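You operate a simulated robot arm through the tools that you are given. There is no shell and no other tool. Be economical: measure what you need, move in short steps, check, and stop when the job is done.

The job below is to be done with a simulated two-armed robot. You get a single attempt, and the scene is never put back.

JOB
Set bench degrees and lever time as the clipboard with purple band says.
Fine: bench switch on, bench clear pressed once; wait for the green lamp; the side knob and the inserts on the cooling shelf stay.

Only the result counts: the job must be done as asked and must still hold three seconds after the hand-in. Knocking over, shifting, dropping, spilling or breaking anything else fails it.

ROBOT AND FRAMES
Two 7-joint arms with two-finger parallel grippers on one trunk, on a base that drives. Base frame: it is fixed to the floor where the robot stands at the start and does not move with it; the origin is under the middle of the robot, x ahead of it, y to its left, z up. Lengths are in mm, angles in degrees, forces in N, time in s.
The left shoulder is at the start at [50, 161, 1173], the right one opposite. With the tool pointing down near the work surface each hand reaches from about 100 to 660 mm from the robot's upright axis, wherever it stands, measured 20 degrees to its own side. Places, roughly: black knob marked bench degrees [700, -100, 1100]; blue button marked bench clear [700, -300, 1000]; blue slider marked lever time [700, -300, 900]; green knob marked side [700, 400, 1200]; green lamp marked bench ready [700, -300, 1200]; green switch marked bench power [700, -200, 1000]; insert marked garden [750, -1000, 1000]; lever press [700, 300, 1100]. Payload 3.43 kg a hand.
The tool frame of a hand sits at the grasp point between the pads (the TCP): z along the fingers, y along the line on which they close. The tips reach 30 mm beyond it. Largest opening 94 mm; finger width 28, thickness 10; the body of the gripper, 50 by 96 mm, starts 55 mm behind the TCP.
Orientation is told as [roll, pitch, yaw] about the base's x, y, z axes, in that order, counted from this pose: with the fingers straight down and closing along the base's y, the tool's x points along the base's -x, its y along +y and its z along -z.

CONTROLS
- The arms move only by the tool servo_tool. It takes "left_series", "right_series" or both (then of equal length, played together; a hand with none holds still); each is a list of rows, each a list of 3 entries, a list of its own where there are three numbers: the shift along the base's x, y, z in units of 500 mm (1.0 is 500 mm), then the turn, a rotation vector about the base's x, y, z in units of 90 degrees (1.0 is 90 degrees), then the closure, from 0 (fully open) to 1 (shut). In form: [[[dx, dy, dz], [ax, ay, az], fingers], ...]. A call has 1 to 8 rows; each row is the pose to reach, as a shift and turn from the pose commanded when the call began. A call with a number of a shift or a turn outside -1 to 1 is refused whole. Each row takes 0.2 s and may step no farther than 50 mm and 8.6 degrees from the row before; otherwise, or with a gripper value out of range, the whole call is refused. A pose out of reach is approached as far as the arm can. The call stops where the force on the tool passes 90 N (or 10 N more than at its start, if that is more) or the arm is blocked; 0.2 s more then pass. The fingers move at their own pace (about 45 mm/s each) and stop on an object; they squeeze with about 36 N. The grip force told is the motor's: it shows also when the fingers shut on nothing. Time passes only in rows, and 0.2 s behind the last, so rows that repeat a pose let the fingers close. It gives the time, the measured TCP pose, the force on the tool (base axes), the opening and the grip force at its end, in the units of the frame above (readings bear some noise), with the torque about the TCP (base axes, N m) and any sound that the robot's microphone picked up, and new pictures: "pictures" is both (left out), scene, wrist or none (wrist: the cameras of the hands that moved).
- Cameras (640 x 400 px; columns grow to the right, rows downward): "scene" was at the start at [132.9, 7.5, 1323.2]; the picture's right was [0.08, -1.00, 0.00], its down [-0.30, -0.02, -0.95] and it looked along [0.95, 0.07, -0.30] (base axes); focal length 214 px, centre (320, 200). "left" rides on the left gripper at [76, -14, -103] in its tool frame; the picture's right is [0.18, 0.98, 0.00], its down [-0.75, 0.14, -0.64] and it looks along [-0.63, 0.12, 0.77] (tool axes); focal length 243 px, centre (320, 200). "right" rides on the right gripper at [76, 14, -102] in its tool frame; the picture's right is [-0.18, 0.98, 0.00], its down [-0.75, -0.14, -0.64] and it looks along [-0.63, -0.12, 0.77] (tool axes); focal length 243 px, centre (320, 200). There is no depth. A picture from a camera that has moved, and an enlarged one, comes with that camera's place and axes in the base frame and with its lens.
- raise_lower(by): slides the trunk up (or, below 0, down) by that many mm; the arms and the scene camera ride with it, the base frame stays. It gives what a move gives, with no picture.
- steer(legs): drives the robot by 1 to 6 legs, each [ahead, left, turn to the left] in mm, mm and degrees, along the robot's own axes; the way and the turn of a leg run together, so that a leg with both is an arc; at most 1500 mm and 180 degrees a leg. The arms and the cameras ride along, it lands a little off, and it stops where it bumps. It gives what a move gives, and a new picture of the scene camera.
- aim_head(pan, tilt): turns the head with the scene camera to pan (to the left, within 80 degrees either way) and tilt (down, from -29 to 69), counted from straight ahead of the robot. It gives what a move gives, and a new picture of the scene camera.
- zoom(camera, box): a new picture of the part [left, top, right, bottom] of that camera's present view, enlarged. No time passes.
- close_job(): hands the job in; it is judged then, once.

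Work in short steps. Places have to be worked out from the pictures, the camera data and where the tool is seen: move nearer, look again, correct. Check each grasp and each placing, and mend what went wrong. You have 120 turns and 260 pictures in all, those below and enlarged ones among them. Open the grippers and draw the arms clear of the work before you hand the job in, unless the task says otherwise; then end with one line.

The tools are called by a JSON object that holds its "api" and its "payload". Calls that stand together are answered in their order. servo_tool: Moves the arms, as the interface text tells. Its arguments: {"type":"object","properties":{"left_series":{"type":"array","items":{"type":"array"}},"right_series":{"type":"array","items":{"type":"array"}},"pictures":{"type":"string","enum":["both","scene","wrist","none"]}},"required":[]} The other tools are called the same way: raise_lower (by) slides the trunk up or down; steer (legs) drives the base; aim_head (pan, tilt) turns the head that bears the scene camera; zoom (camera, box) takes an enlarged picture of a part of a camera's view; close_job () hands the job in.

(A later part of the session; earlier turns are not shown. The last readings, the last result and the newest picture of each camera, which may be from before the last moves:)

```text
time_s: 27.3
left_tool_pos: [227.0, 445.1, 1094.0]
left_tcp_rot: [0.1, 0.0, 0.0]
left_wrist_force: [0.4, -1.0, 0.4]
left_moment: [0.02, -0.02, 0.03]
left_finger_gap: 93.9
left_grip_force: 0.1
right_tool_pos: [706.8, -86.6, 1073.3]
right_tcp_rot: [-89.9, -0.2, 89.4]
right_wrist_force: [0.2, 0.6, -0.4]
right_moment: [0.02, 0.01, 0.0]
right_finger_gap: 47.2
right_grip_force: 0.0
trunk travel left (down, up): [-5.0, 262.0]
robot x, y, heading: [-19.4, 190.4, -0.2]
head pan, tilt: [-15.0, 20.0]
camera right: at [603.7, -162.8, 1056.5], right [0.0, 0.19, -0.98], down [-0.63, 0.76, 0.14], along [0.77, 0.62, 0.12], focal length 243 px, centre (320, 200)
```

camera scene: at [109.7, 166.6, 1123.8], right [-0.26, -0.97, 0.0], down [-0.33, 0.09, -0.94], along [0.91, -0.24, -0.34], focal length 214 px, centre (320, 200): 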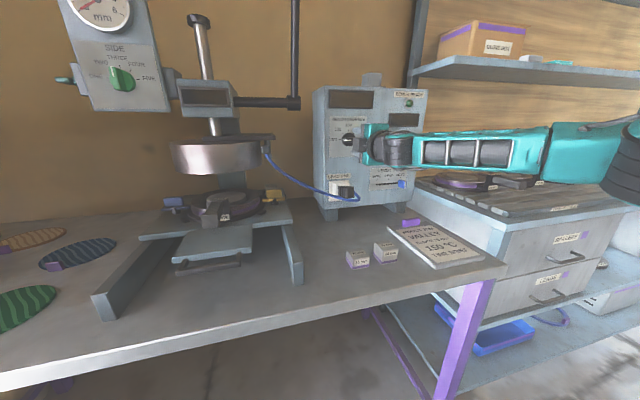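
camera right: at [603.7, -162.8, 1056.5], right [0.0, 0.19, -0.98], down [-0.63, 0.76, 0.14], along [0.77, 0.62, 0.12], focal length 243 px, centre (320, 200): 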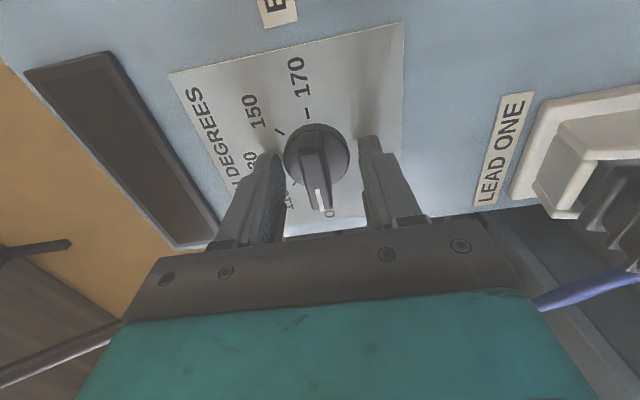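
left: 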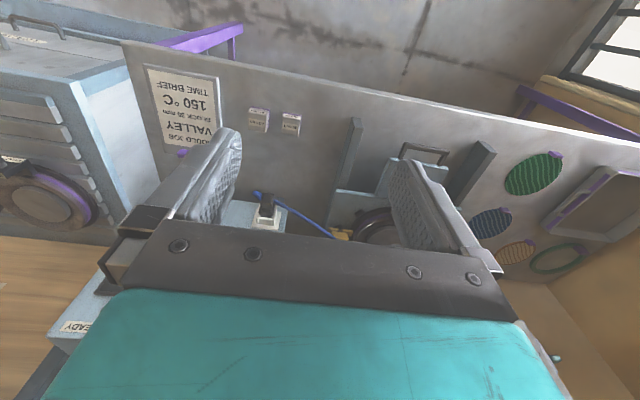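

The tips straddle the knob. I close gently in place and read the gap to see whether I'm on the bar or the disc.

{"api": "servo_tool", "payload": {"right_series": [[[0, 0, 0], [0, 0, 0], 0.7], [[0, 0, 0], [0, 0, 0], 0.9], [[0, 0, 0], [0, 0, 0], 1.0], [[0, 0, 0], [0, 0, 0], 1.0]], "pictures": "wrist"}}

```text
time_s: 28.3
left_tool_pos: [226.7, 445.5, 1094.0]
left_tcp_rot: [0.0, -0.1, -0.1]
left_wrist_force: [0.6, 1.2, 0.2]
left_moment: [0.0, -0.03, 0.02]
left_finger_gap: 93.6
left_grip_force: 0.1
right_tool_pos: [706.1, -87.6, 1075.1]
right_tcp_rot: [-90.0, -0.2, 89.3]
right_wrist_force: [7.7, -0.6, 8.4]
right_moment: [-0.03, -0.04, 0.2]
right_finger_gap: 39.6
right_grip_force: 44.9
trunk travel left (down, up): [-5.0, 262.0]
robot x, y, heading: [-18.8, 191.8, -0.1]
head pan, tilt: [-15.0, 20.0]
camera right: at [603.5, -162.7, 1057.9], right [0.0, 0.19, -0.98], down [-0.63, 0.76, 0.14], along [0.77, 0.62, 0.12], focal length 243 px, centre (320, 200)
```

right: 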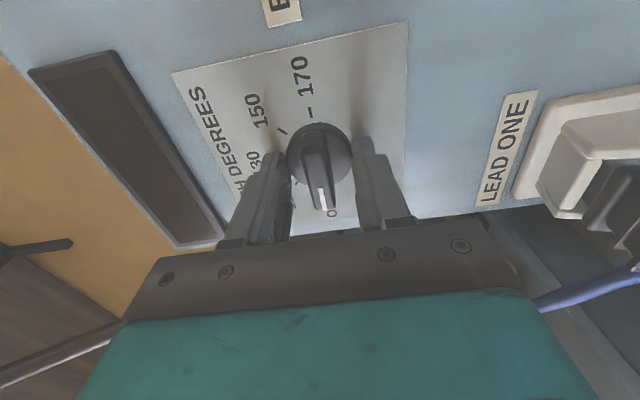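

The fingers hit the disc (39.6 mm). I open, back off 12 mm, raise 2 mm, and close on the bar.

{"api": "servo_tool", "payload": {"right_series": [[[0, 0, 0.002], [0, 0, 0], 0.5], [[0, 0, 0.004], [0, 0, 0], 0.5], [[-0.024, 0, 0.004], [0, 0, 0], 0.5], [[-0.024, 0, 0.004], [0, 0, 0], 0.75], [[-0.024, 0, 0.004], [0, 0, 0], 1.0], [[-0.024, 0, 0.004], [0, 0, 0], 1.0], [[-0.024, 0, 0.004], [0, 0, 0], 1.0]], "pictures": "wrist"}}

```text
time_s: 29.9
left_tool_pos: [227.6, 444.5, 1093.0]
left_tcp_rot: [0.0, 0.0, 0.0]
left_wrist_force: [-0.4, 0.0, -0.6]
left_moment: [-0.02, 0.03, 0.0]
left_finger_gap: 94.1
left_grip_force: 0.0
right_tool_pos: [693.7, -86.6, 1074.6]
right_tcp_rot: [-89.8, -0.2, 89.5]
right_wrist_force: [-3.3, 1.6, -4.1]
right_moment: [0.01, -0.18, -0.25]
right_finger_gap: 12.9
right_grip_force: 45.1
trunk travel left (down, up): [-5.0, 262.0]
robot x, y, heading: [-19.5, 192.1, -0.1]
head pan, tilt: [-15.0, 20.0]
camera right: at [591.8, -162.4, 1058.3], right [0.0, 0.19, -0.98], down [-0.63, 0.76, 0.15], along [0.77, 0.62, 0.12], focal length 243 px, centre (320, 200)
```

right: 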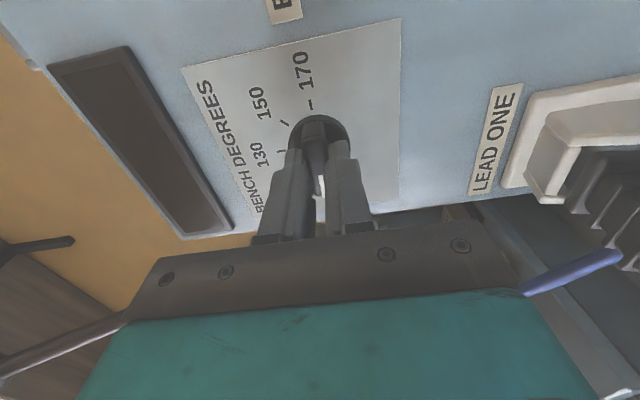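

The bar is gripped (12.9 mm). I rotate clockwise (+x) by 65°.

{"api": "servo_tool", "payload": {"right_series": [[[0, 0, 0], [0.09, 0, 0], 1], [[0, 0, 0], [0.18, 0, 0], 1], [[0, 0, 0], [0.27, 0, 0], 1], [[0, 0, 0], [0.36, 0, 0], 1], [[0, 0, 0], [0.45, 0, 0], 1], [[0, 0, 0], [0.54, 0, 0], 1], [[0, 0, 0], [0.63, 0, 0], 1], [[0, 0, 0], [0.72, 0, 0], 1]], "pictures": "wrist"}}

```text
time_s: 31.7
left_tool_pos: [226.8, 443.6, 1093.4]
left_tcp_rot: [0.0, 0.1, 0.0]
left_wrist_force: [0.5, -1.0, 0.0]
left_moment: [0.02, -0.02, -0.01]
left_finger_gap: 93.7
left_grip_force: 0.0
right_tool_pos: [693.7, -89.2, 1077.3]
right_tcp_rot: [-89.2, -65.1, 88.8]
right_wrist_force: [10.0, -2.7, 12.9]
right_moment: [-0.04, 0.94, -0.32]
right_finger_gap: 12.7
right_grip_force: 45.3
trunk travel left (down, up): [-5.0, 262.0]
robot x, y, heading: [-19.2, 191.1, -0.1]
head pan, tilt: [-15.0, 20.0]
camera right: at [592.0, -107.5, 1000.7], right [0.0, 0.97, -0.25], down [-0.64, 0.19, 0.75], along [0.77, 0.15, 0.62], focal length 243 px, centre (320, 200)
```

right: 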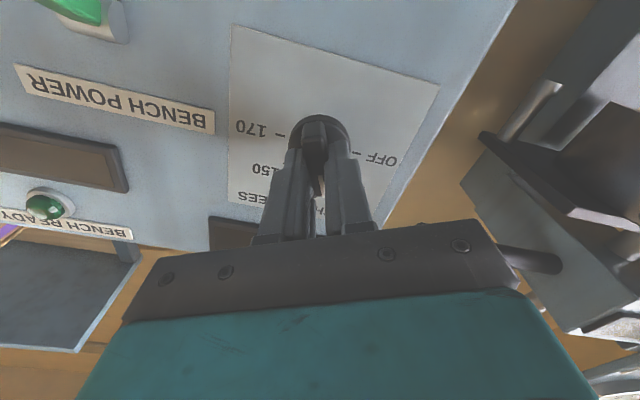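

Turning well. I continue another 68° toward the 150 mark, 135° in total.

{"api": "servo_tool", "payload": {"right_series": [[[0, 0, 0], [0.095, 0, 0], 1], [[0, 0, 0], [0.19, 0, 0], 1], [[0, 0, 0], [0.285, 0, 0], 1], [[0, 0, 0], [0.38, 0, 0], 1], [[0, 0, 0], [0.475, 0, 0], 1], [[0, 0, 0], [0.57, 0, 0], 1], [[0, 0, 0], [0.665, 0, 0], 1], [[0, 0, 0], [0.76, 0, 0], 1]], "pictures": "wrist"}}

```text
time_s: 33.5
left_tool_pos: [226.4, 443.5, 1094.7]
left_tcp_rot: [0.1, 0.0, -0.1]
left_wrist_force: [-0.2, -0.4, -0.8]
left_moment: [-0.01, -0.02, -0.01]
left_finger_gap: 93.7
left_grip_force: 0.2
right_tool_pos: [695.3, -91.7, 1076.2]
right_tcp_rot: [89.9, -46.4, -89.9]
right_wrist_force: [9.9, -17.1, 15.2]
right_moment: [0.01, 0.39, 0.51]
right_finger_gap: 12.9
right_grip_force: 44.9
trunk travel left (down, up): [-5.0, 262.0]
robot x, y, heading: [-20.8, 190.3, 0.0]
head pan, tilt: [-15.0, 20.0]
camera right: at [592.3, -29.6, 1029.6], right [0.0, 0.58, 0.81], down [-0.64, -0.62, 0.45], along [0.77, -0.52, 0.37], focal length 243 px, centre (320, 200)
```

right: 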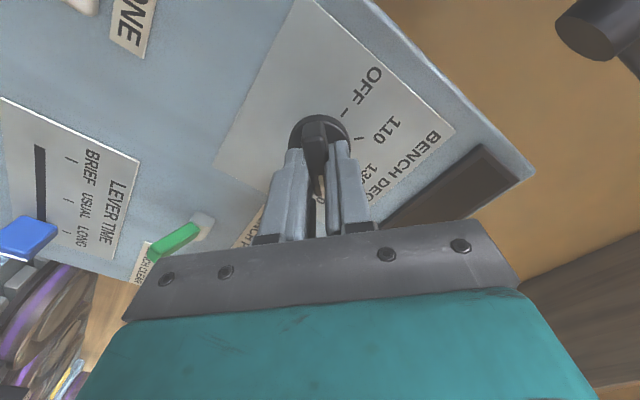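

The rotation is 133.6°. I add 1.5°, then open and back away to check.

{"api": "servo_tool", "payload": {"right_series": [[[0, 0, 0], [0.017, 0, 0], 1], [[0, 0, 0], [0.017, 0, 0], 1], [[0, 0, 0], [0.017, 0, 0], 0.7], [[0, 0, 0], [0.017, 0, 0], 0.6], [[-0.05, 0, 0], [0.017, 0, 0], 0.6], [[-0.1, 0, 0], [0.017, 0, 0], 0.6]], "pictures": "both"}}

```text
time_s: 34.9
left_tool_pos: [227.3, 444.9, 1093.7]
left_tcp_rot: [0.1, -0.1, 0.0]
left_wrist_force: [-0.3, -1.1, 0.3]
left_moment: [-0.01, 0.0, -0.03]
left_finger_gap: 94.1
left_grip_force: 0.0
right_tool_pos: [643.9, -87.2, 1077.0]
right_tcp_rot: [89.5, -45.1, -89.2]
right_wrist_force: [0.6, -0.3, 0.3]
right_moment: [0.0, 0.03, 0.0]
right_finger_gap: 37.6
right_grip_force: 0.1
trunk travel left (down, up): [-5.0, 262.0]
robot x, y, heading: [-20.8, 191.7, 0.1]
head pan, tilt: [-15.0, 20.0]
camera scene: at [109.3, 166.6, 1123.9], right [-0.26, -0.97, 0.0], down [-0.33, 0.09, -0.94], along [0.91, -0.24, -0.34], focal length 214 px, centre (320, 200)
camera right: at [540.9, -24.8, 1030.1], right [0.0, 0.57, 0.82], down [-0.63, -0.64, 0.44], along [0.77, -0.52, 0.36], focal length 243 px, centre (320, 200)
```

scene: 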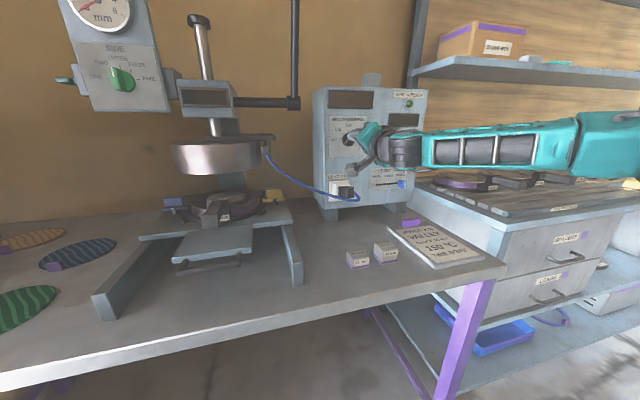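
right: 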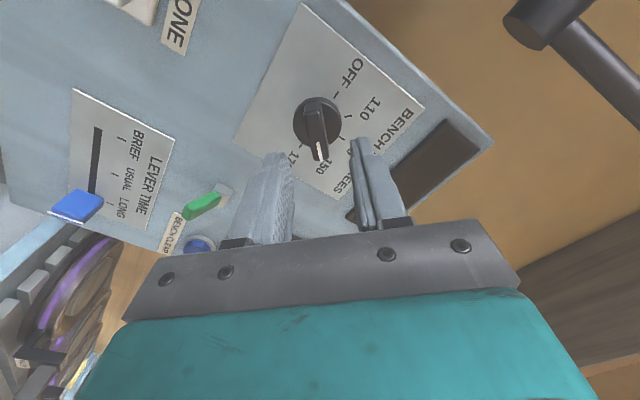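

The pointer now appears to be at 150. I zoom to confirm.

{"api": "zoom", "payload": {"camera": "right", "box": [250, 50, 400, 200]}}

```text
2.67 times, centred on (325, 125) of right
camera zoom: at [540.9, -24.8, 1030.1], right [0.0, 0.57, 0.82], down [-0.63, -0.64, 0.44], along [0.77, -0.52, 0.36], focal length 647 px, centre (307, 400)
```

zoom: 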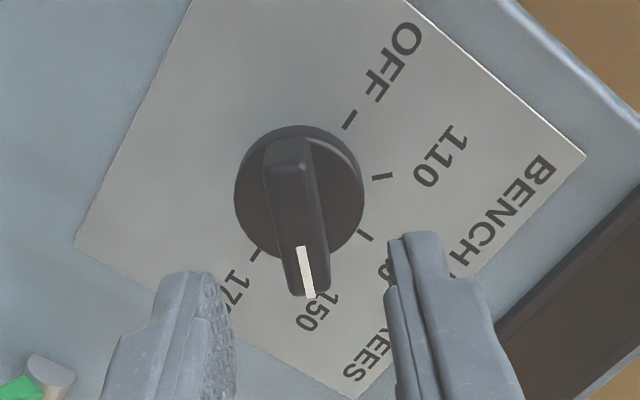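

The knob is confirmed at 150. Next is the slider, so I move the base 120 mm right, then roll the hand back to fingers-horizontal.

{"api": "steer", "payload": {"legs": [[0, -120, 0]]}}

{"api": "servo_tool", "payload": {"right_series": [[[0, -0.02, 0], [-0.09, 0, 0], 0.4], [[0, -0.06, -0.03], [-0.18, 0, 0], 0.4], [[0, -0.1, -0.06], [-0.27, 0, 0], 0.4], [[0, -0.14, -0.09], [-0.36, 0, 0], 0.4], [[0, -0.18, -0.12], [-0.45, 0, 0], 0.4], [[0, -0.18, -0.16], [-0.5, 0, 0], 0.4], [[0, -0.18, -0.2], [-0.5, 0, 0], 0.4]], "pictures": "both"}}

```text
time_s: 36.6
left_tool_pos: [228.4, 326.3, 1093.5]
left_tcp_rot: [0.1, 0.0, -0.2]
left_wrist_force: [0.0, -0.1, -0.3]
left_moment: [0.0, 0.06, 0.0]
left_finger_gap: 94.1
left_grip_force: 0.1
right_tool_pos: [642.5, -207.1, 1075.3]
right_tcp_rot: [89.6, -45.1, -89.4]
right_wrist_force: [0.1, 0.1, 0.3]
right_moment: [0.0, 0.0, -0.02]
right_finger_gap: 37.3
right_grip_force: 0.0
trunk travel left (down, up): [-5.0, 262.0]
robot x, y, heading: [-20.2, 73.8, -0.4]
head pan, tilt: [-15.0, 20.0]
camera scene: at [109.2, 48.3, 1123.8], right [-0.26, -0.97, 0.0], down [-0.33, 0.09, -0.94], along [0.91, -0.25, -0.34], focal length 214 px, centre (320, 200)
```

scene: 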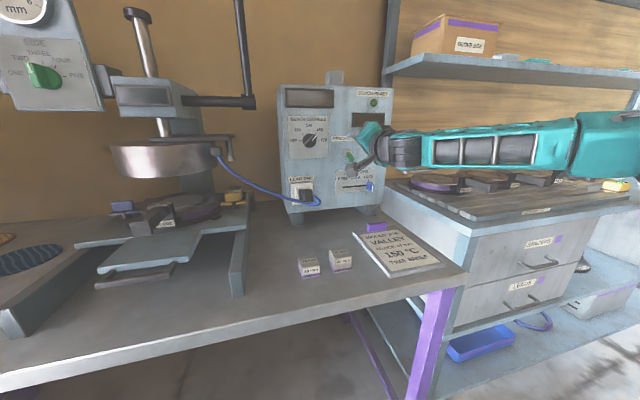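

```text
time_s: 38.2
left_tool_pos: [228.7, 326.0, 1093.8]
left_tcp_rot: [-0.1, 0.0, -0.2]
left_wrist_force: [0.1, 0.6, -0.2]
left_moment: [0.0, 0.01, 0.0]
left_finger_gap: 94.0
left_grip_force: 0.0
right_tool_pos: [636.8, -303.0, 1029.3]
right_tcp_rot: [-4.1, -87.6, 4.3]
right_wrist_force: [0.8, 0.6, 0.2]
right_moment: [0.01, -0.02, 0.02]
right_finger_gap: 56.7
right_grip_force: 0.0
right hand out of reach, approached as far as the arm can: row 3, 4, 5, 6, 7
trunk travel left (down, up): [-5.0, 262.0]
robot x, y, heading: [-23.4, 75.1, -0.4]
head pan, tilt: [-15.0, 20.0]
camera scene: at [109.2, 48.4, 1123.8], right [-0.26, -0.96, 0.0], down [-0.33, 0.09, -0.94], along [0.91, -0.25, -0.34], focal length 214 px, centre (320, 200)
camera right: at [532.3, -290.8, 954.9], right [0.0, 0.98, 0.18], down [-0.61, -0.14, 0.78], along [0.79, -0.11, 0.6], focal length 243 px, centre (320, 200)
```

scene: 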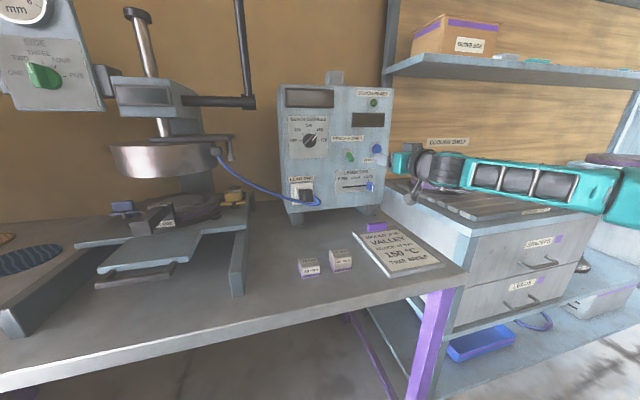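
right: 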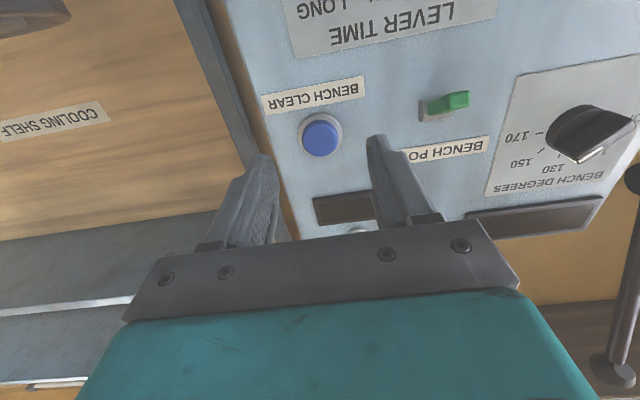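

Going level this low would also put the wrist camera into the bench. I tilt the fingers about 35° downward instead and approach the slider from above and in front.

{"api": "servo_tool", "payload": {"right_series": [[[-0.02, 0, 0], [0, 0.09, 0], 0.4], [[-0.04, 0, 0], [0, 0.18, 0], 0.4], [[-0.04, 0.005, -0.02], [0, 0.27, 0], 0.4], [[-0.04, 0.01, -0.06], [0, 0.36, 0], 0.4], [[0.0, 0.012, -0.1], [0, 0.36, 0], 0.4], [[0.04, 0.012, -0.14], [0, 0.36, 0], 0.4], [[0.05, 0.012, -0.14], [0, 0.36, 0], 0.4]], "pictures": "both"}}

```text
time_s: 39.8
left_tool_pos: [228.0, 326.1, 1093.4]
left_tcp_rot: [0.0, 0.0, -0.2]
left_wrist_force: [-0.1, -0.4, 0.5]
left_moment: [-0.01, 0.0, 0.01]
left_finger_gap: 93.8
left_grip_force: 0.0
right_tool_pos: [662.8, -300.3, 957.1]
right_tcp_rot: [-0.2, -57.2, 0.2]
right_wrist_force: [-0.3, -0.1, -0.5]
right_moment: [0.01, 0.0, -0.02]
right_finger_gap: 56.4
right_grip_force: 0.0
trunk travel left (down, up): [-5.0, 262.0]
robot x, y, heading: [-22.7, 70.2, -0.2]
head pan, tilt: [-15.0, 20.0]
camera scene: at [109.3, 48.5, 1123.8], right [-0.26, -0.97, 0.0], down [-0.33, 0.09, -0.94], along [0.91, -0.25, -0.34], focal length 214 px, centre (320, 200)
camera right: at [535.8, -286.5, 947.3], right [0.1, 0.98, 0.15], down [-0.13, -0.14, 0.98], along [0.99, -0.12, 0.11], focal length 243 px, centre (320, 200)
```

scene: 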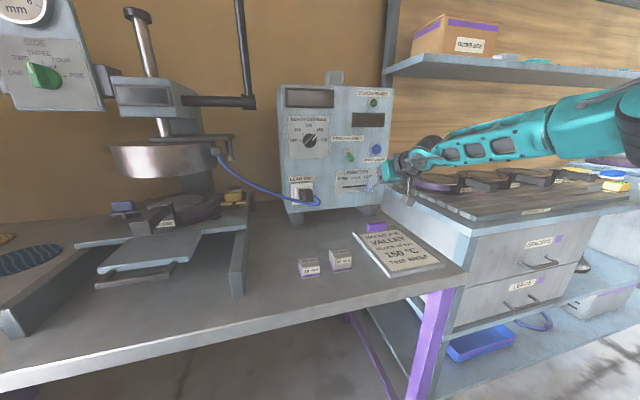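
right: 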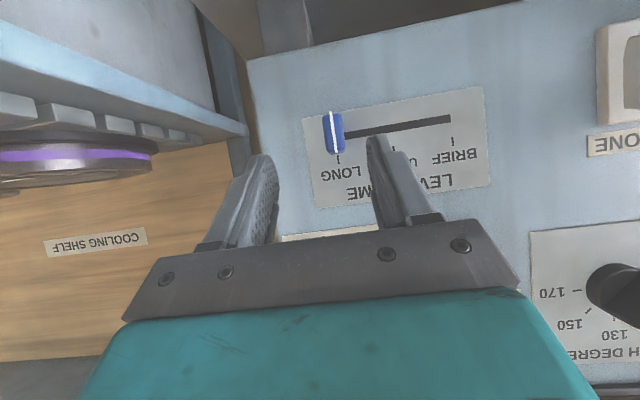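

Clear view: the handle is at about (735, -290, 918), and BRIEF is at y≈-194. I advance so the fingers straddle the handle.

{"api": "servo_tool", "payload": {"right_series": [[[0.02, 0.02, -0.01], [0, 0, 0], 0.4], [[0.05, 0.02, -0.03], [0, 0, 0], 0.4], [[0.08, 0.02, -0.045], [0, 0, 0], 0.4], [[0.1, 0.02, -0.058], [0, 0, 0], 0.4], [[0.1, 0.02, -0.058], [0, 0, 0], 0.4]], "pictures": "wrist"}}

```text
time_s: 41.0
left_tool_pos: [222.1, 326.4, 1094.8]
left_tcp_rot: [0.1, -0.4, -0.3]
left_wrist_force: [-0.3, -0.3, 0.4]
left_moment: [0.04, -0.02, -0.03]
left_finger_gap: 94.0
left_grip_force: 0.0
right_tool_pos: [705.5, -290.3, 932.5]
right_tcp_rot: [-0.4, -57.1, 0.2]
right_wrist_force: [-51.8, 2.3, 6.3]
right_moment: [0.48, 0.03, 1.66]
right_finger_gap: 57.5
right_grip_force: 1.2
trunk travel left (down, up): [-5.0, 262.0]
robot x, y, heading: [-18.9, 73.1, -0.3]
head pan, tilt: [-15.0, 20.0]
camera right: at [578.8, -275.9, 922.0], right [0.1, 0.98, 0.15], down [-0.13, -0.14, 0.98], along [0.99, -0.12, 0.12], focal length 243 px, centre (320, 200)
```

right: 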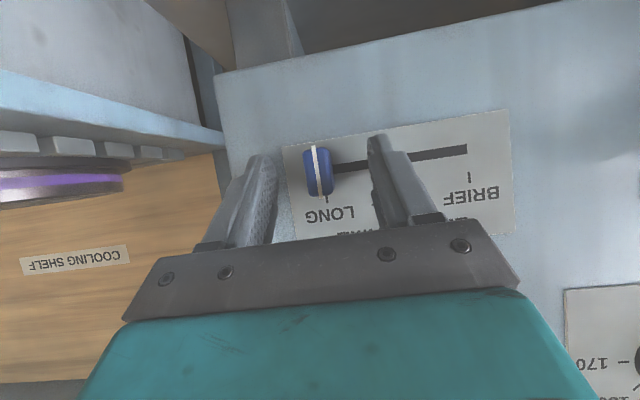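

The tips have touched the panel face (52 N), so the panel is nearer than I judged. I back off about 14 mm.

{"api": "servo_tool", "payload": {"right_series": [[[-0.02, 0, 0], [0, 0, 0], 0.4], [[-0.028, 0, 0], [0, 0, 0], 0.4], [[-0.028, 0, 0], [0, 0, 0], 0.4]], "pictures": "wrist"}}

```text
time_s: 41.8
left_tool_pos: [228.3, 326.0, 1093.3]
left_tcp_rot: [0.0, 0.0, -0.2]
left_wrist_force: [1.2, 0.3, 0.1]
left_moment: [0.0, 0.02, 0.0]
left_finger_gap: 94.1
left_grip_force: 0.0
right_tool_pos: [697.1, -290.2, 931.4]
right_tcp_rot: [-0.1, -57.2, 0.2]
right_wrist_force: [0.2, 0.1, 0.6]
right_moment: [-0.01, -0.03, 0.0]
right_finger_gap: 56.6
right_grip_force: 0.0
trunk travel left (down, up): [-5.0, 262.0]
robot x, y, heading: [-17.6, 71.7, -0.5]
head pan, tilt: [-15.0, 20.0]
camera right: at [570.9, -276.3, 919.3], right [0.1, 0.98, 0.15], down [-0.13, -0.14, 0.98], along [0.99, -0.12, 0.12], focal length 243 px, centre (320, 200)
```

right: 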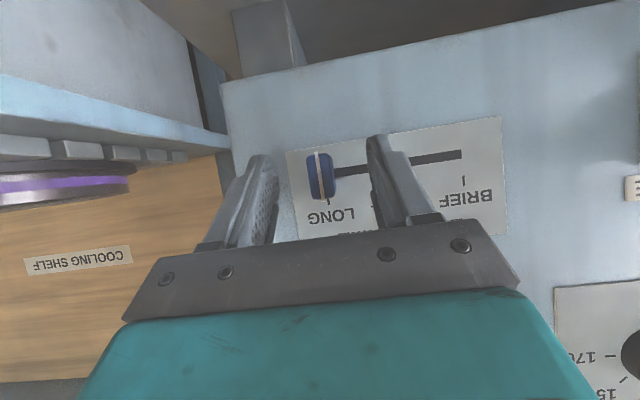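

I advance 4 mm and close on the handle.

{"api": "servo_tool", "payload": {"right_series": [[[0.008, 0, 0], [0, 0, 0], 0.6], [[0.008, 0, 0], [0, 0, 0], 0.8], [[0.008, 0, 0], [0, 0, 0], 1], [[0.008, 0, 0], [0, 0, 0], 1], [[0.008, 0, 0], [0, 0, 0], 1]], "pictures": "wrist"}}

```text
time_s: 43.0
left_tool_pos: [228.4, 326.2, 1093.7]
left_tcp_rot: [0.1, 0.0, -0.2]
left_wrist_force: [-0.4, 0.1, 0.5]
left_moment: [0.02, -0.05, 0.01]
left_finger_gap: 94.2
left_grip_force: 0.0
right_tool_pos: [701.2, -290.2, 931.1]
right_tcp_rot: [-0.2, -57.3, 0.2]
right_wrist_force: [-1.0, 0.3, 0.5]
right_moment: [0.04, 0.04, -0.01]
right_finger_gap: 17.3
right_grip_force: 44.8
trunk travel left (down, up): [-5.0, 262.0]
robot x, y, heading: [-19.8, 70.9, -0.3]
head pan, tilt: [-15.0, 20.0]
camera right: at [574.5, -276.3, 919.5], right [0.1, 0.98, 0.15], down [-0.13, -0.14, 0.98], along [0.99, -0.12, 0.11], focal length 243 px, centre (320, 200)
```

right: 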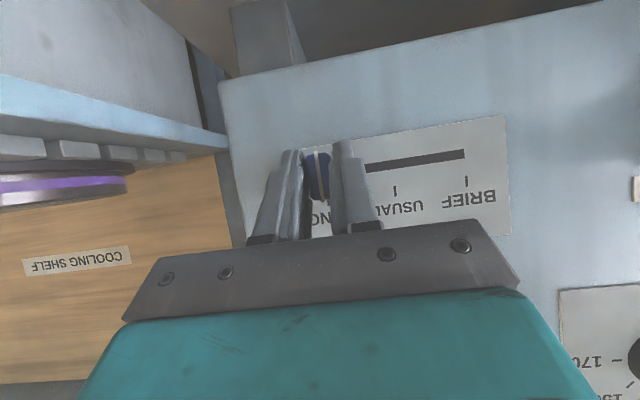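

The handle is gripped (17.3 mm). I slide left 80 mm and check against the BRIEF tick.

{"api": "servo_tool", "payload": {"right_series": [[[0, 0.03, 0], [0, 0, 0], 1], [[0, 0.06, 0], [0, 0, 0], 1], [[0, 0.09, 0], [0, 0, 0], 1], [[0, 0.12, 0], [0, 0, 0], 1], [[0, 0.15, 0], [0, 0, 0], 1], [[0, 0.16, 0], [0, 0, 0], 1], [[0, 0.16, 0], [0, 0, 0], 1]], "pictures": "both"}}

```text
time_s: 44.6
left_tool_pos: [226.7, 325.1, 1093.7]
left_tcp_rot: [0.0, -0.1, -0.2]
left_wrist_force: [-0.4, -0.1, -0.6]
left_moment: [-0.03, 0.0, 0.03]
left_finger_gap: 94.1
left_grip_force: 0.0
right_tool_pos: [701.9, -209.3, 934.1]
right_tcp_rot: [-0.1, -57.3, 0.0]
right_wrist_force: [-8.0, 0.9, 7.0]
right_moment: [0.21, 0.36, 0.0]
right_finger_gap: 13.6
right_grip_force: 45.2
trunk travel left (down, up): [-5.0, 262.0]
robot x, y, heading: [-20.5, 70.8, -0.3]
head pan, tilt: [-15.0, 20.0]
camera scene: at [107.9, 48.8, 1124.1], right [-0.26, -0.97, 0.0], down [-0.33, 0.09, -0.94], along [0.91, -0.25, -0.34], focal length 214 px, centre (320, 200)
camera right: at [575.1, -194.8, 921.8], right [0.1, 0.98, 0.15], down [-0.13, -0.14, 0.98], along [0.99, -0.12, 0.12], focal length 243 px, centre (320, 200)
```

scene: 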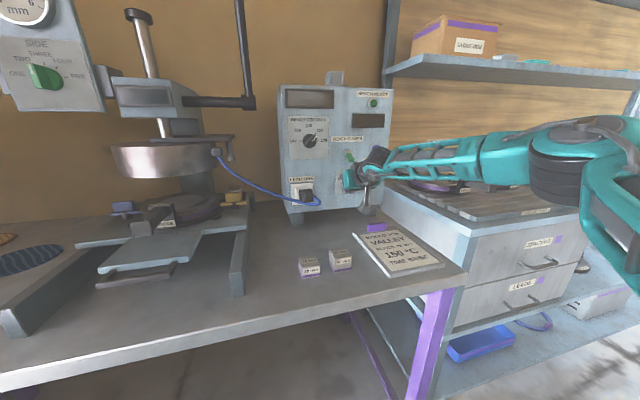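
right: 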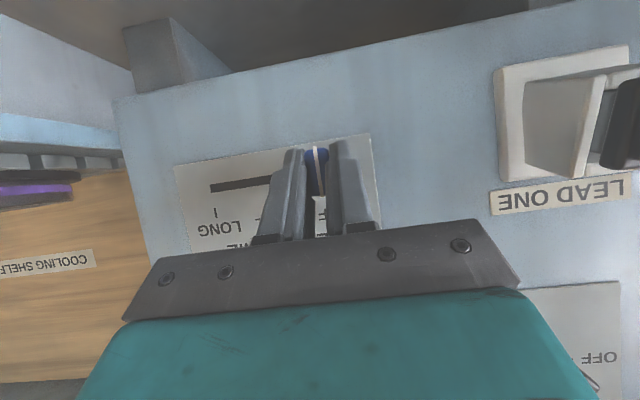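

Still holding the handle. I continue in small steps until the end or the BRIEF mark.

{"api": "servo_tool", "payload": {"right_series": [[[0, 0.01, 0], [0, 0, 0], 1], [[0, 0.018, 0], [0, 0, 0], 1], [[0, 0.018, 0], [0, 0, 0], 1]], "pictures": "wrist"}}

{"api": "zoom", "payload": {"camera": "right", "box": [160, 100, 400, 260]}}

```text
time_s: 45.4
left_tool_pos: [226.8, 325.1, 1094.2]
left_tcp_rot: [-0.1, -0.1, -0.2]
left_wrist_force: [0.0, -0.6, -0.3]
left_moment: [-0.01, -0.02, 0.0]
left_finger_gap: 93.7
left_grip_force: 0.1
right_tool_pos: [701.5, -199.4, 934.1]
right_tcp_rot: [-0.1, -57.5, 0.2]
right_wrist_force: [-8.7, 0.5, 9.8]
right_moment: [0.23, 0.43, -0.06]
right_finger_gap: 13.8
right_grip_force: 45.1
trunk travel left (down, up): [-5.0, 262.0]
robot x, y, heading: [-17.5, 74.1, -0.5]
head pan, tilt: [-15.0, 20.0]
camera right: at [575.1, -186.7, 921.7], right [0.1, 0.98, 0.15], down [-0.13, -0.14, 0.98], along [0.99, -0.12, 0.12], focal length 243 px, centre (320, 200)
```

right: 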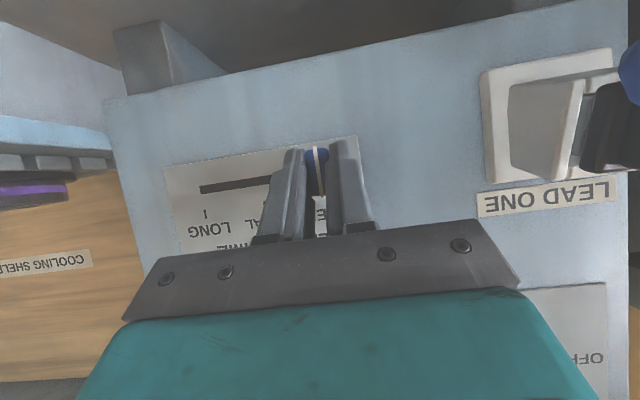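

```text
2.50 times, centred on (280, 180) of right
camera zoom: at [575.1, -186.7, 921.7], right [0.1, 0.98, 0.15], down [-0.13, -0.14, 0.98], along [0.99, -0.12, 0.12], focal length 606 px, centre (420, 250)
```

zoom: 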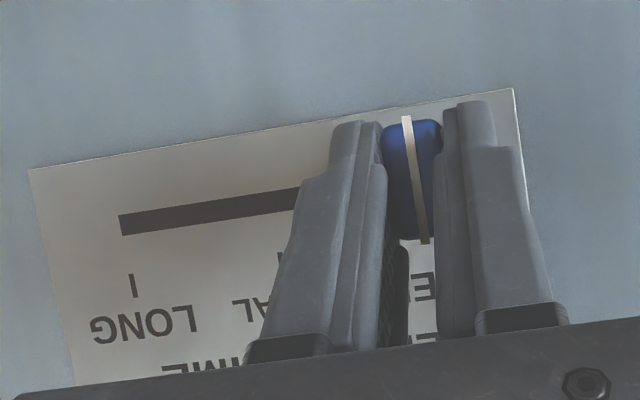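

Nearly there. I open the fingers and back off slightly to read the slider against its tick.

{"api": "servo_tool", "payload": {"right_series": [[[0, 0, 0], [0, 0, 0], 0.7], [[0, 0, 0], [0, 0, 0], 0.5], [[-0.06, 0, 0.03], [0, 0, 0], 0.4], [[-0.1, 0, 0.05], [0, 0, 0], 0.4]], "pictures": "wrist"}}

{"api": "zoom", "payload": {"camera": "right", "box": [160, 80, 400, 240]}}

```text
time_s: 46.4
left_tool_pos: [228.1, 325.4, 1093.0]
left_tcp_rot: [0.0, 0.0, -0.2]
left_wrist_force: [0.4, -0.6, -0.3]
left_moment: [0.0, 0.01, 0.01]
left_finger_gap: 93.9
left_grip_force: 0.1
right_tool_pos: [652.3, -201.9, 955.9]
right_tcp_rot: [-0.2, -57.2, 0.1]
right_wrist_force: [-0.6, -0.6, -0.8]
right_moment: [-0.03, -0.01, 0.01]
right_finger_gap: 56.3
right_grip_force: 0.1
trunk travel left (down, up): [-5.0, 262.0]
robot x, y, heading: [-23.3, 74.1, -0.1]
head pan, tilt: [-15.0, 20.0]
camera right: at [525.4, -187.6, 944.5], right [0.1, 0.98, 0.15], down [-0.13, -0.14, 0.98], along [0.99, -0.12, 0.12], focal length 243 px, centre (320, 200)
```

right: 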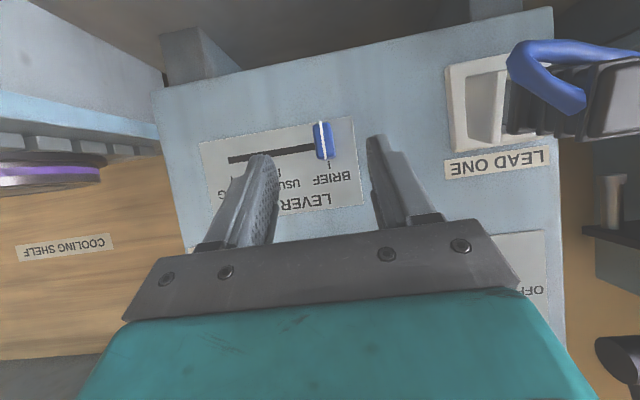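

```text
2.50 times, centred on (280, 160) of right
camera zoom: at [525.4, -187.6, 944.5], right [0.1, 0.98, 0.15], down [-0.13, -0.14, 0.98], along [0.99, -0.12, 0.12], focal length 606 px, centre (420, 300)
```

zoom: 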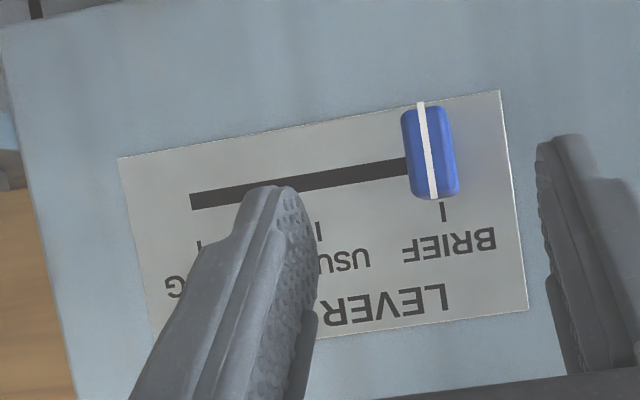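

The handle line sits about 3–4 mm short of the BRIEF tick. I regrip and nudge it 4 mm.

{"api": "servo_tool", "payload": {"right_series": [[[0.06, 0.003, -0.03], [0, 0, 0], 0.5], [[0.1, 0.003, -0.05], [0, 0, 0], 0.5], [[0.1, 0.003, -0.05], [0, 0, 0], 0.8], [[0.1, 0.003, -0.05], [0, 0, 0], 1], [[0.1, 0.003, -0.05], [0, 0, 0], 1], [[0.1, 0.008, -0.05], [0, 0, 0], 1], [[0.1, 0.011, -0.05], [0, 0, 0], 1], [[0.1, 0.011, -0.05], [0, 0, 0], 1]], "pictures": "none"}}

{"api": "servo_tool", "payload": {"right_series": [[[0, 0, 0], [0, 0, 0], 0.7], [[0, 0, 0], [0, 0, 0], 0.5], [[-0.06, 0, 0.03], [0, 0, 0], 0.4], [[-0.1, 0, 0.05], [0, 0, 0], 0.4]], "pictures": "wrist"}}

{"api": "zoom", "payload": {"camera": "right", "box": [160, 80, 400, 240]}}

```text
time_s: 48.2
left_tool_pos: [228.5, 324.6, 1095.2]
left_tcp_rot: [0.1, -0.1, -0.2]
left_wrist_force: [0.2, -0.6, -0.4]
left_moment: [0.01, 0.0, 0.02]
left_finger_gap: 93.9
left_grip_force: 0.1
right_tool_pos: [701.8, -199.0, 931.4]
right_tcp_rot: [0.0, -57.2, -0.3]
right_wrist_force: [5.6, -15.6, 2.7]
right_moment: [0.12, 0.09, -0.15]
right_finger_gap: 17.1
right_grip_force: 45.1
trunk travel left (down, up): [-5.0, 262.0]
robot x, y, heading: [-21.5, 70.5, -0.3]
head pan, tilt: [-15.0, 20.0]
```

```text
time_s: 49.2
left_tool_pos: [227.0, 326.7, 1093.4]
left_tcp_rot: [0.0, 0.0, -0.2]
left_wrist_force: [-0.9, 0.1, -0.1]
left_moment: [0.01, 0.0, -0.01]
left_finger_gap: 93.8
left_grip_force: 0.0
right_tool_pos: [650.2, -193.9, 956.0]
right_tcp_rot: [-0.2, -57.1, 0.1]
right_wrist_force: [0.1, -0.3, -0.1]
right_moment: [-0.01, -0.01, 0.01]
right_finger_gap: 56.2
right_grip_force: 0.1
trunk travel left (down, up): [-5.0, 262.0]
robot x, y, heading: [-19.9, 73.6, -0.1]
head pan, tilt: [-15.0, 20.0]
camera right: at [523.7, -179.6, 944.3], right [0.1, 0.98, 0.15], down [-0.13, -0.14, 0.98], along [0.99, -0.12, 0.11], focal length 243 px, centre (320, 200)
```

right: 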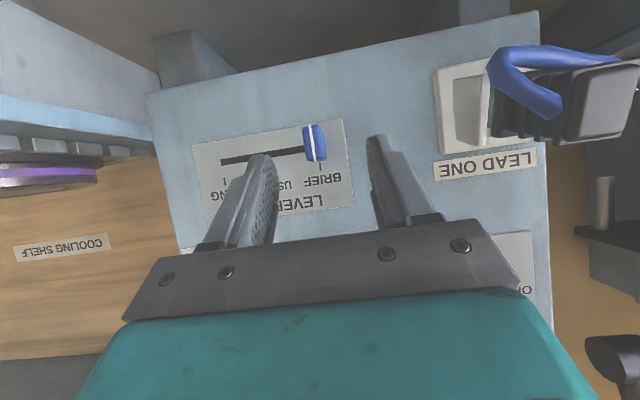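

```text
2.50 times, centred on (280, 160) of right
camera zoom: at [523.7, -179.6, 944.3], right [0.1, 0.98, 0.15], down [-0.13, -0.14, 0.98], along [0.99, -0.12, 0.11], focal length 606 px, centre (420, 300)
```

zoom: 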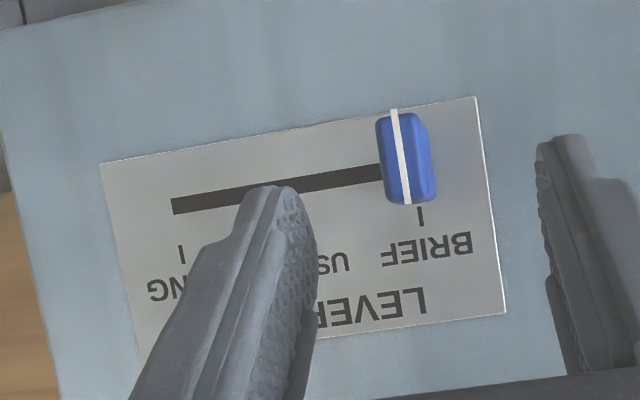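

The end-stop force shows it is at BRIEF, and after accounting for parallax the line matches the tick. Next, the power switch: I close the fingers, level the hand and line up below the lever.

{"api": "servo_tool", "payload": {"right_series": [[[-0.02, -0.01, 0.02], [0, -0.08, 0], 0.7], [[-0.02, -0.02, 0.04], [0, -0.16, 0], 1], [[-0.02, -0.03, 0.05], [0, -0.24, 0], 1], [[-0.02, -0.03, 0.05], [0, -0.3, 0], 1], [[-0.02, -0.03, 0.05], [0, -0.3, 0], 1]], "pictures": "both"}}

```text
time_s: 50.4
left_tool_pos: [228.1, 326.3, 1094.4]
left_tcp_rot: [0.0, 0.0, -0.3]
left_wrist_force: [-0.4, 0.0, -0.7]
left_moment: [0.03, -0.01, 0.02]
left_finger_gap: 94.0
left_grip_force: 0.1
right_tool_pos: [640.6, -210.3, 980.2]
right_tcp_rot: [-0.6, -81.5, 0.4]
right_wrist_force: [0.0, -0.5, -0.6]
right_moment: [0.0, -0.04, 0.01]
right_finger_gap: 0.1
right_grip_force: 33.1
trunk travel left (down, up): [-5.0, 262.0]
robot x, y, heading: [-21.7, 75.3, -0.4]
head pan, tilt: [-15.0, 20.0]
camera scene: at [109.3, 48.2, 1123.8], right [-0.26, -0.96, 0.0], down [-0.33, 0.09, -0.94], along [0.91, -0.25, -0.34], focal length 214 px, centre (320, 200)
camera right: at [529.2, -196.5, 917.6], right [0.03, 0.98, 0.18], down [-0.52, -0.14, 0.84], along [0.85, -0.12, 0.51], focal length 243 px, centre (320, 200)
```

scene: 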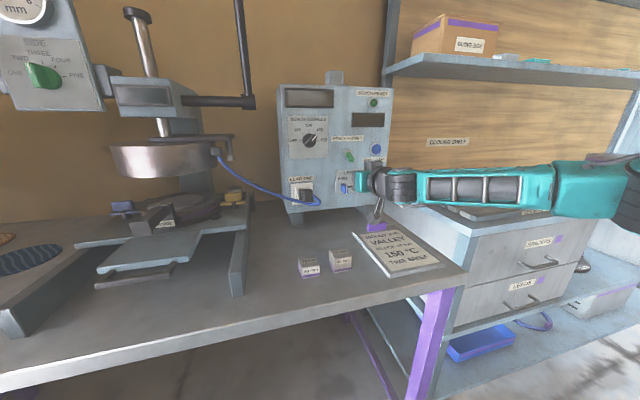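
right: 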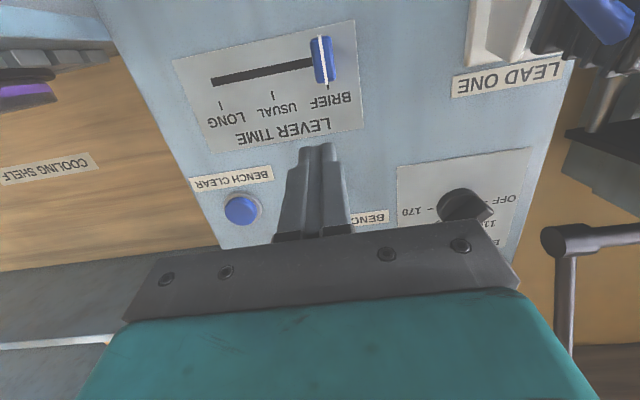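

The lever is directly ahead and above the closed fingertips. I advance beneath it to just short of the panel.

{"api": "servo_tool", "payload": {"right_series": [[[0.04, 0, 0], [0, 0, 0], 1], [[0.08, 0, 0], [0, 0, 0], 1], [[0.112, 0, 0], [0, 0, 0], 1], [[0.112, 0, 0], [0, 0, 0], 1]], "pictures": "both"}}

{"api": "zoom", "payload": {"camera": "scene", "box": [270, 80, 400, 215]}}

```text
time_s: 51.4
left_tool_pos: [225.8, 325.1, 1093.7]
left_tcp_rot: [0.0, -0.2, -0.2]
left_wrist_force: [0.5, -0.1, -0.6]
left_moment: [0.02, 0.01, -0.01]
left_finger_gap: 94.0
left_grip_force: 0.0
right_tool_pos: [696.4, -208.5, 997.1]
right_tcp_rot: [-1.0, -83.4, 0.9]
right_wrist_force: [-18.4, 0.8, -2.2]
right_moment: [0.0, -0.27, -0.03]
right_finger_gap: 0.0
right_grip_force: 33.0
right hand out of reach, approached as far as the arm can: row 1, 2, 3, 4
trunk travel left (down, up): [-5.0, 262.0]
robot x, y, heading: [-20.2, 72.6, 0.1]
head pan, tilt: [-15.0, 20.0]
camera scene: at [107.3, 48.3, 1124.0], right [-0.26, -0.96, 0.0], down [-0.33, 0.09, -0.94], along [0.91, -0.25, -0.34], focal length 214 px, centre (320, 200)
camera right: at [586.1, -194.6, 931.2], right [0.02, 0.98, 0.18], down [-0.55, -0.14, 0.82], along [0.83, -0.12, 0.54], focal length 243 px, centre (320, 200)
```

scene: 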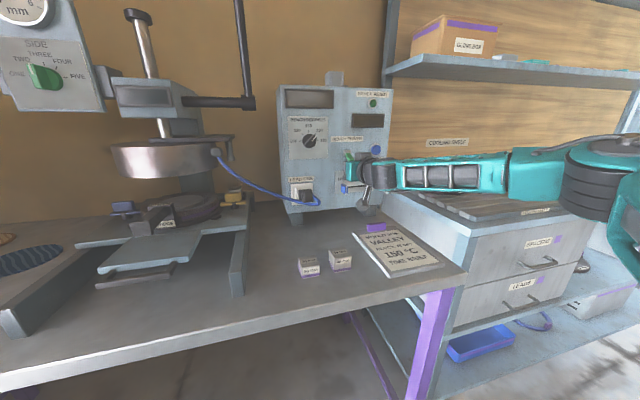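
right: 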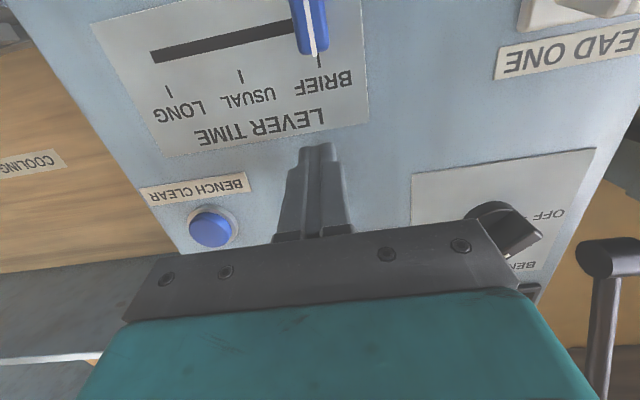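

```text
2.96 times, centred on (335, 148) of scene
camera zoom: at [107.3, 48.3, 1124.0], right [-0.26, -0.96, 0.0], down [-0.33, 0.09, -0.94], along [0.91, -0.25, -0.34], focal length 636 px, centre (276, 356)
```

zoom: 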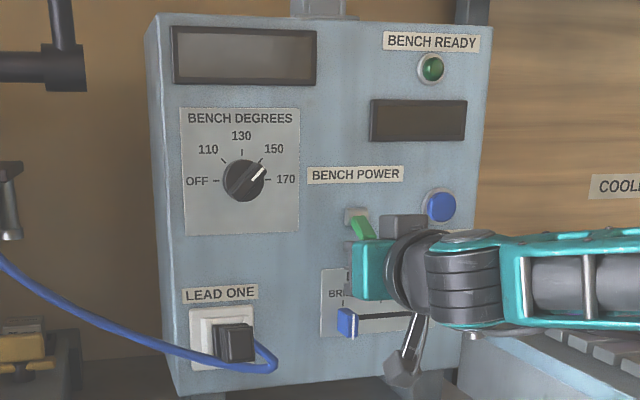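

The hand rose to z=997 and touches something (18 N). I back off, tilt the fingers to about -68° pitch and come in lower.

{"api": "servo_tool", "payload": {"right_series": [[[-0.06, 0, 0], [0, 0, 0], 1], [[-0.08, 0, -0.02], [0, 0.08, 0], 1], [[-0.08, 0, -0.03], [0, 0.17, 0], 1], [[-0.05, 0, -0.03], [0, 0.17, 0], 1], [[-0.02, 0, -0.03], [0, 0.17, 0], 1], [[0, 0, -0.03], [0, 0.17, 0], 1], [[0, 0, -0.03], [0, 0.17, 0], 1]], "pictures": "wrist"}}

{"api": "zoom", "payload": {"camera": "scene", "box": [310, 130, 400, 200]}}

```text
time_s: 53.0
left_tool_pos: [227.8, 326.2, 1093.6]
left_tcp_rot: [0.0, 0.1, -0.2]
left_wrist_force: [0.0, 0.4, 0.1]
left_moment: [0.02, 0.0, 0.01]
left_finger_gap: 93.9
left_grip_force: 0.0
right_tool_pos: [698.8, -208.8, 982.0]
right_tcp_rot: [-0.4, -68.9, 0.3]
right_wrist_force: [-0.2, -0.1, 0.2]
right_moment: [0.01, -0.02, -0.01]
right_finger_gap: 0.1
right_grip_force: 32.9
right hand out of reach, approached as far as the arm can: row 1
trunk travel left (down, up): [-5.0, 262.0]
robot x, y, heading: [-20.1, 75.2, -0.4]
head pan, tilt: [-15.0, 20.0]
camera right: at [576.5, -195.5, 945.7], right [0.07, 0.98, 0.17], down [-0.33, -0.14, 0.93], along [0.94, -0.12, 0.31], focal length 243 px, centre (320, 200)
```

right: 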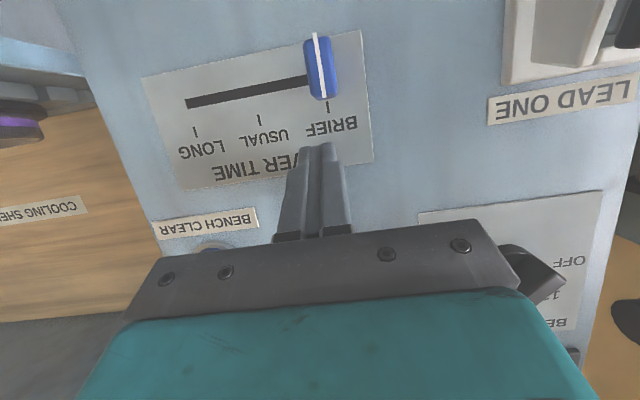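

```text
5.71 times, centred on (355, 165) of scene
camera zoom: at [109.2, 48.4, 1123.8], right [-0.26, -0.97, 0.0], down [-0.33, 0.09, -0.94], along [0.91, -0.25, -0.34], focal length 1226 px, centre (120, 400)
```

zoom: 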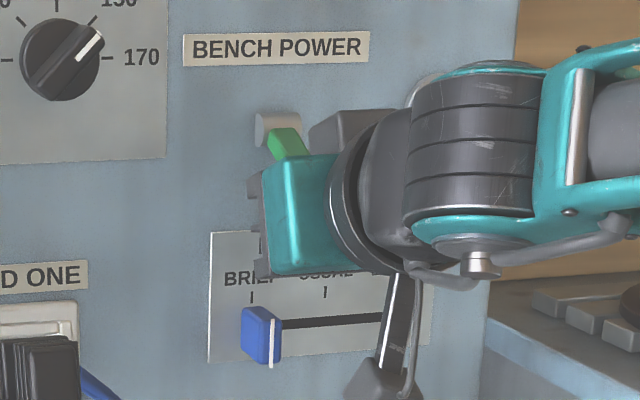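

The fingers are free below the lever. I push straight up 60 mm to flip it.

{"api": "servo_tool", "payload": {"right_series": [[[0, 0, 0.025], [0, 0, 0], 1], [[0, 0, 0.045], [0, 0, 0], 1], [[0, 0, 0.065], [0, 0, 0], 1], [[0, 0, 0.085], [0, 0, 0], 1], [[0, 0, 0.105], [0, 0, 0], 1], [[0, 0, 0.12], [0, 0, 0], 1]], "pictures": "scene"}}

{"api": "zoom", "payload": {"camera": "scene", "box": [270, 80, 400, 215]}}

```text
time_s: 54.4
left_tool_pos: [229.0, 324.7, 1092.4]
left_tcp_rot: [0.1, 0.1, -0.1]
left_wrist_force: [0.3, -0.5, -0.2]
left_moment: [0.0, -0.01, -0.03]
left_finger_gap: 93.8
left_grip_force: 0.0
right_tool_pos: [698.5, -208.1, 1031.8]
right_tcp_rot: [-0.4, -67.7, 0.3]
right_wrist_force: [-18.6, 4.8, -30.2]
right_moment: [0.04, 0.93, 0.03]
right_finger_gap: 0.0
right_grip_force: 32.7
trunk travel left (down, up): [-5.0, 262.0]
robot x, y, heading: [-22.9, 70.3, -0.3]
head pan, tilt: [-15.0, 20.0]
heard: click
camera scene: at [110.1, 47.8, 1123.0], right [-0.26, -0.96, 0.0], down [-0.33, 0.09, -0.94], along [0.91, -0.25, -0.34], focal length 214 px, centre (320, 200)
```

scene: 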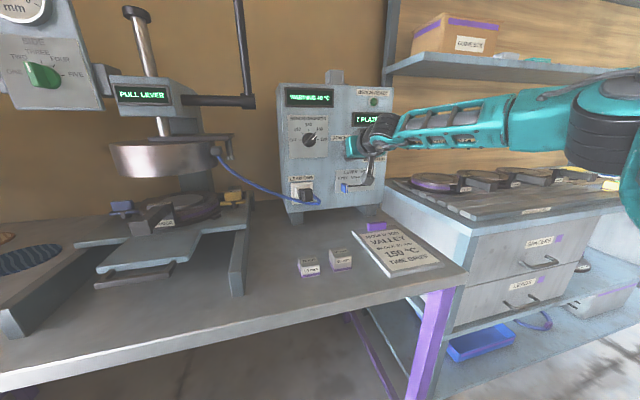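

```text
2.96 times, centred on (335, 148) of scene
camera zoom: at [110.1, 47.8, 1123.0], right [-0.26, -0.96, 0.0], down [-0.33, 0.09, -0.94], along [0.91, -0.25, -0.34], focal length 636 px, centre (276, 356)
```

zoom: 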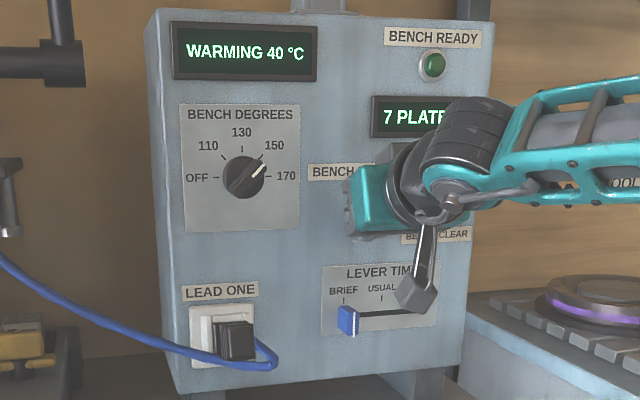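

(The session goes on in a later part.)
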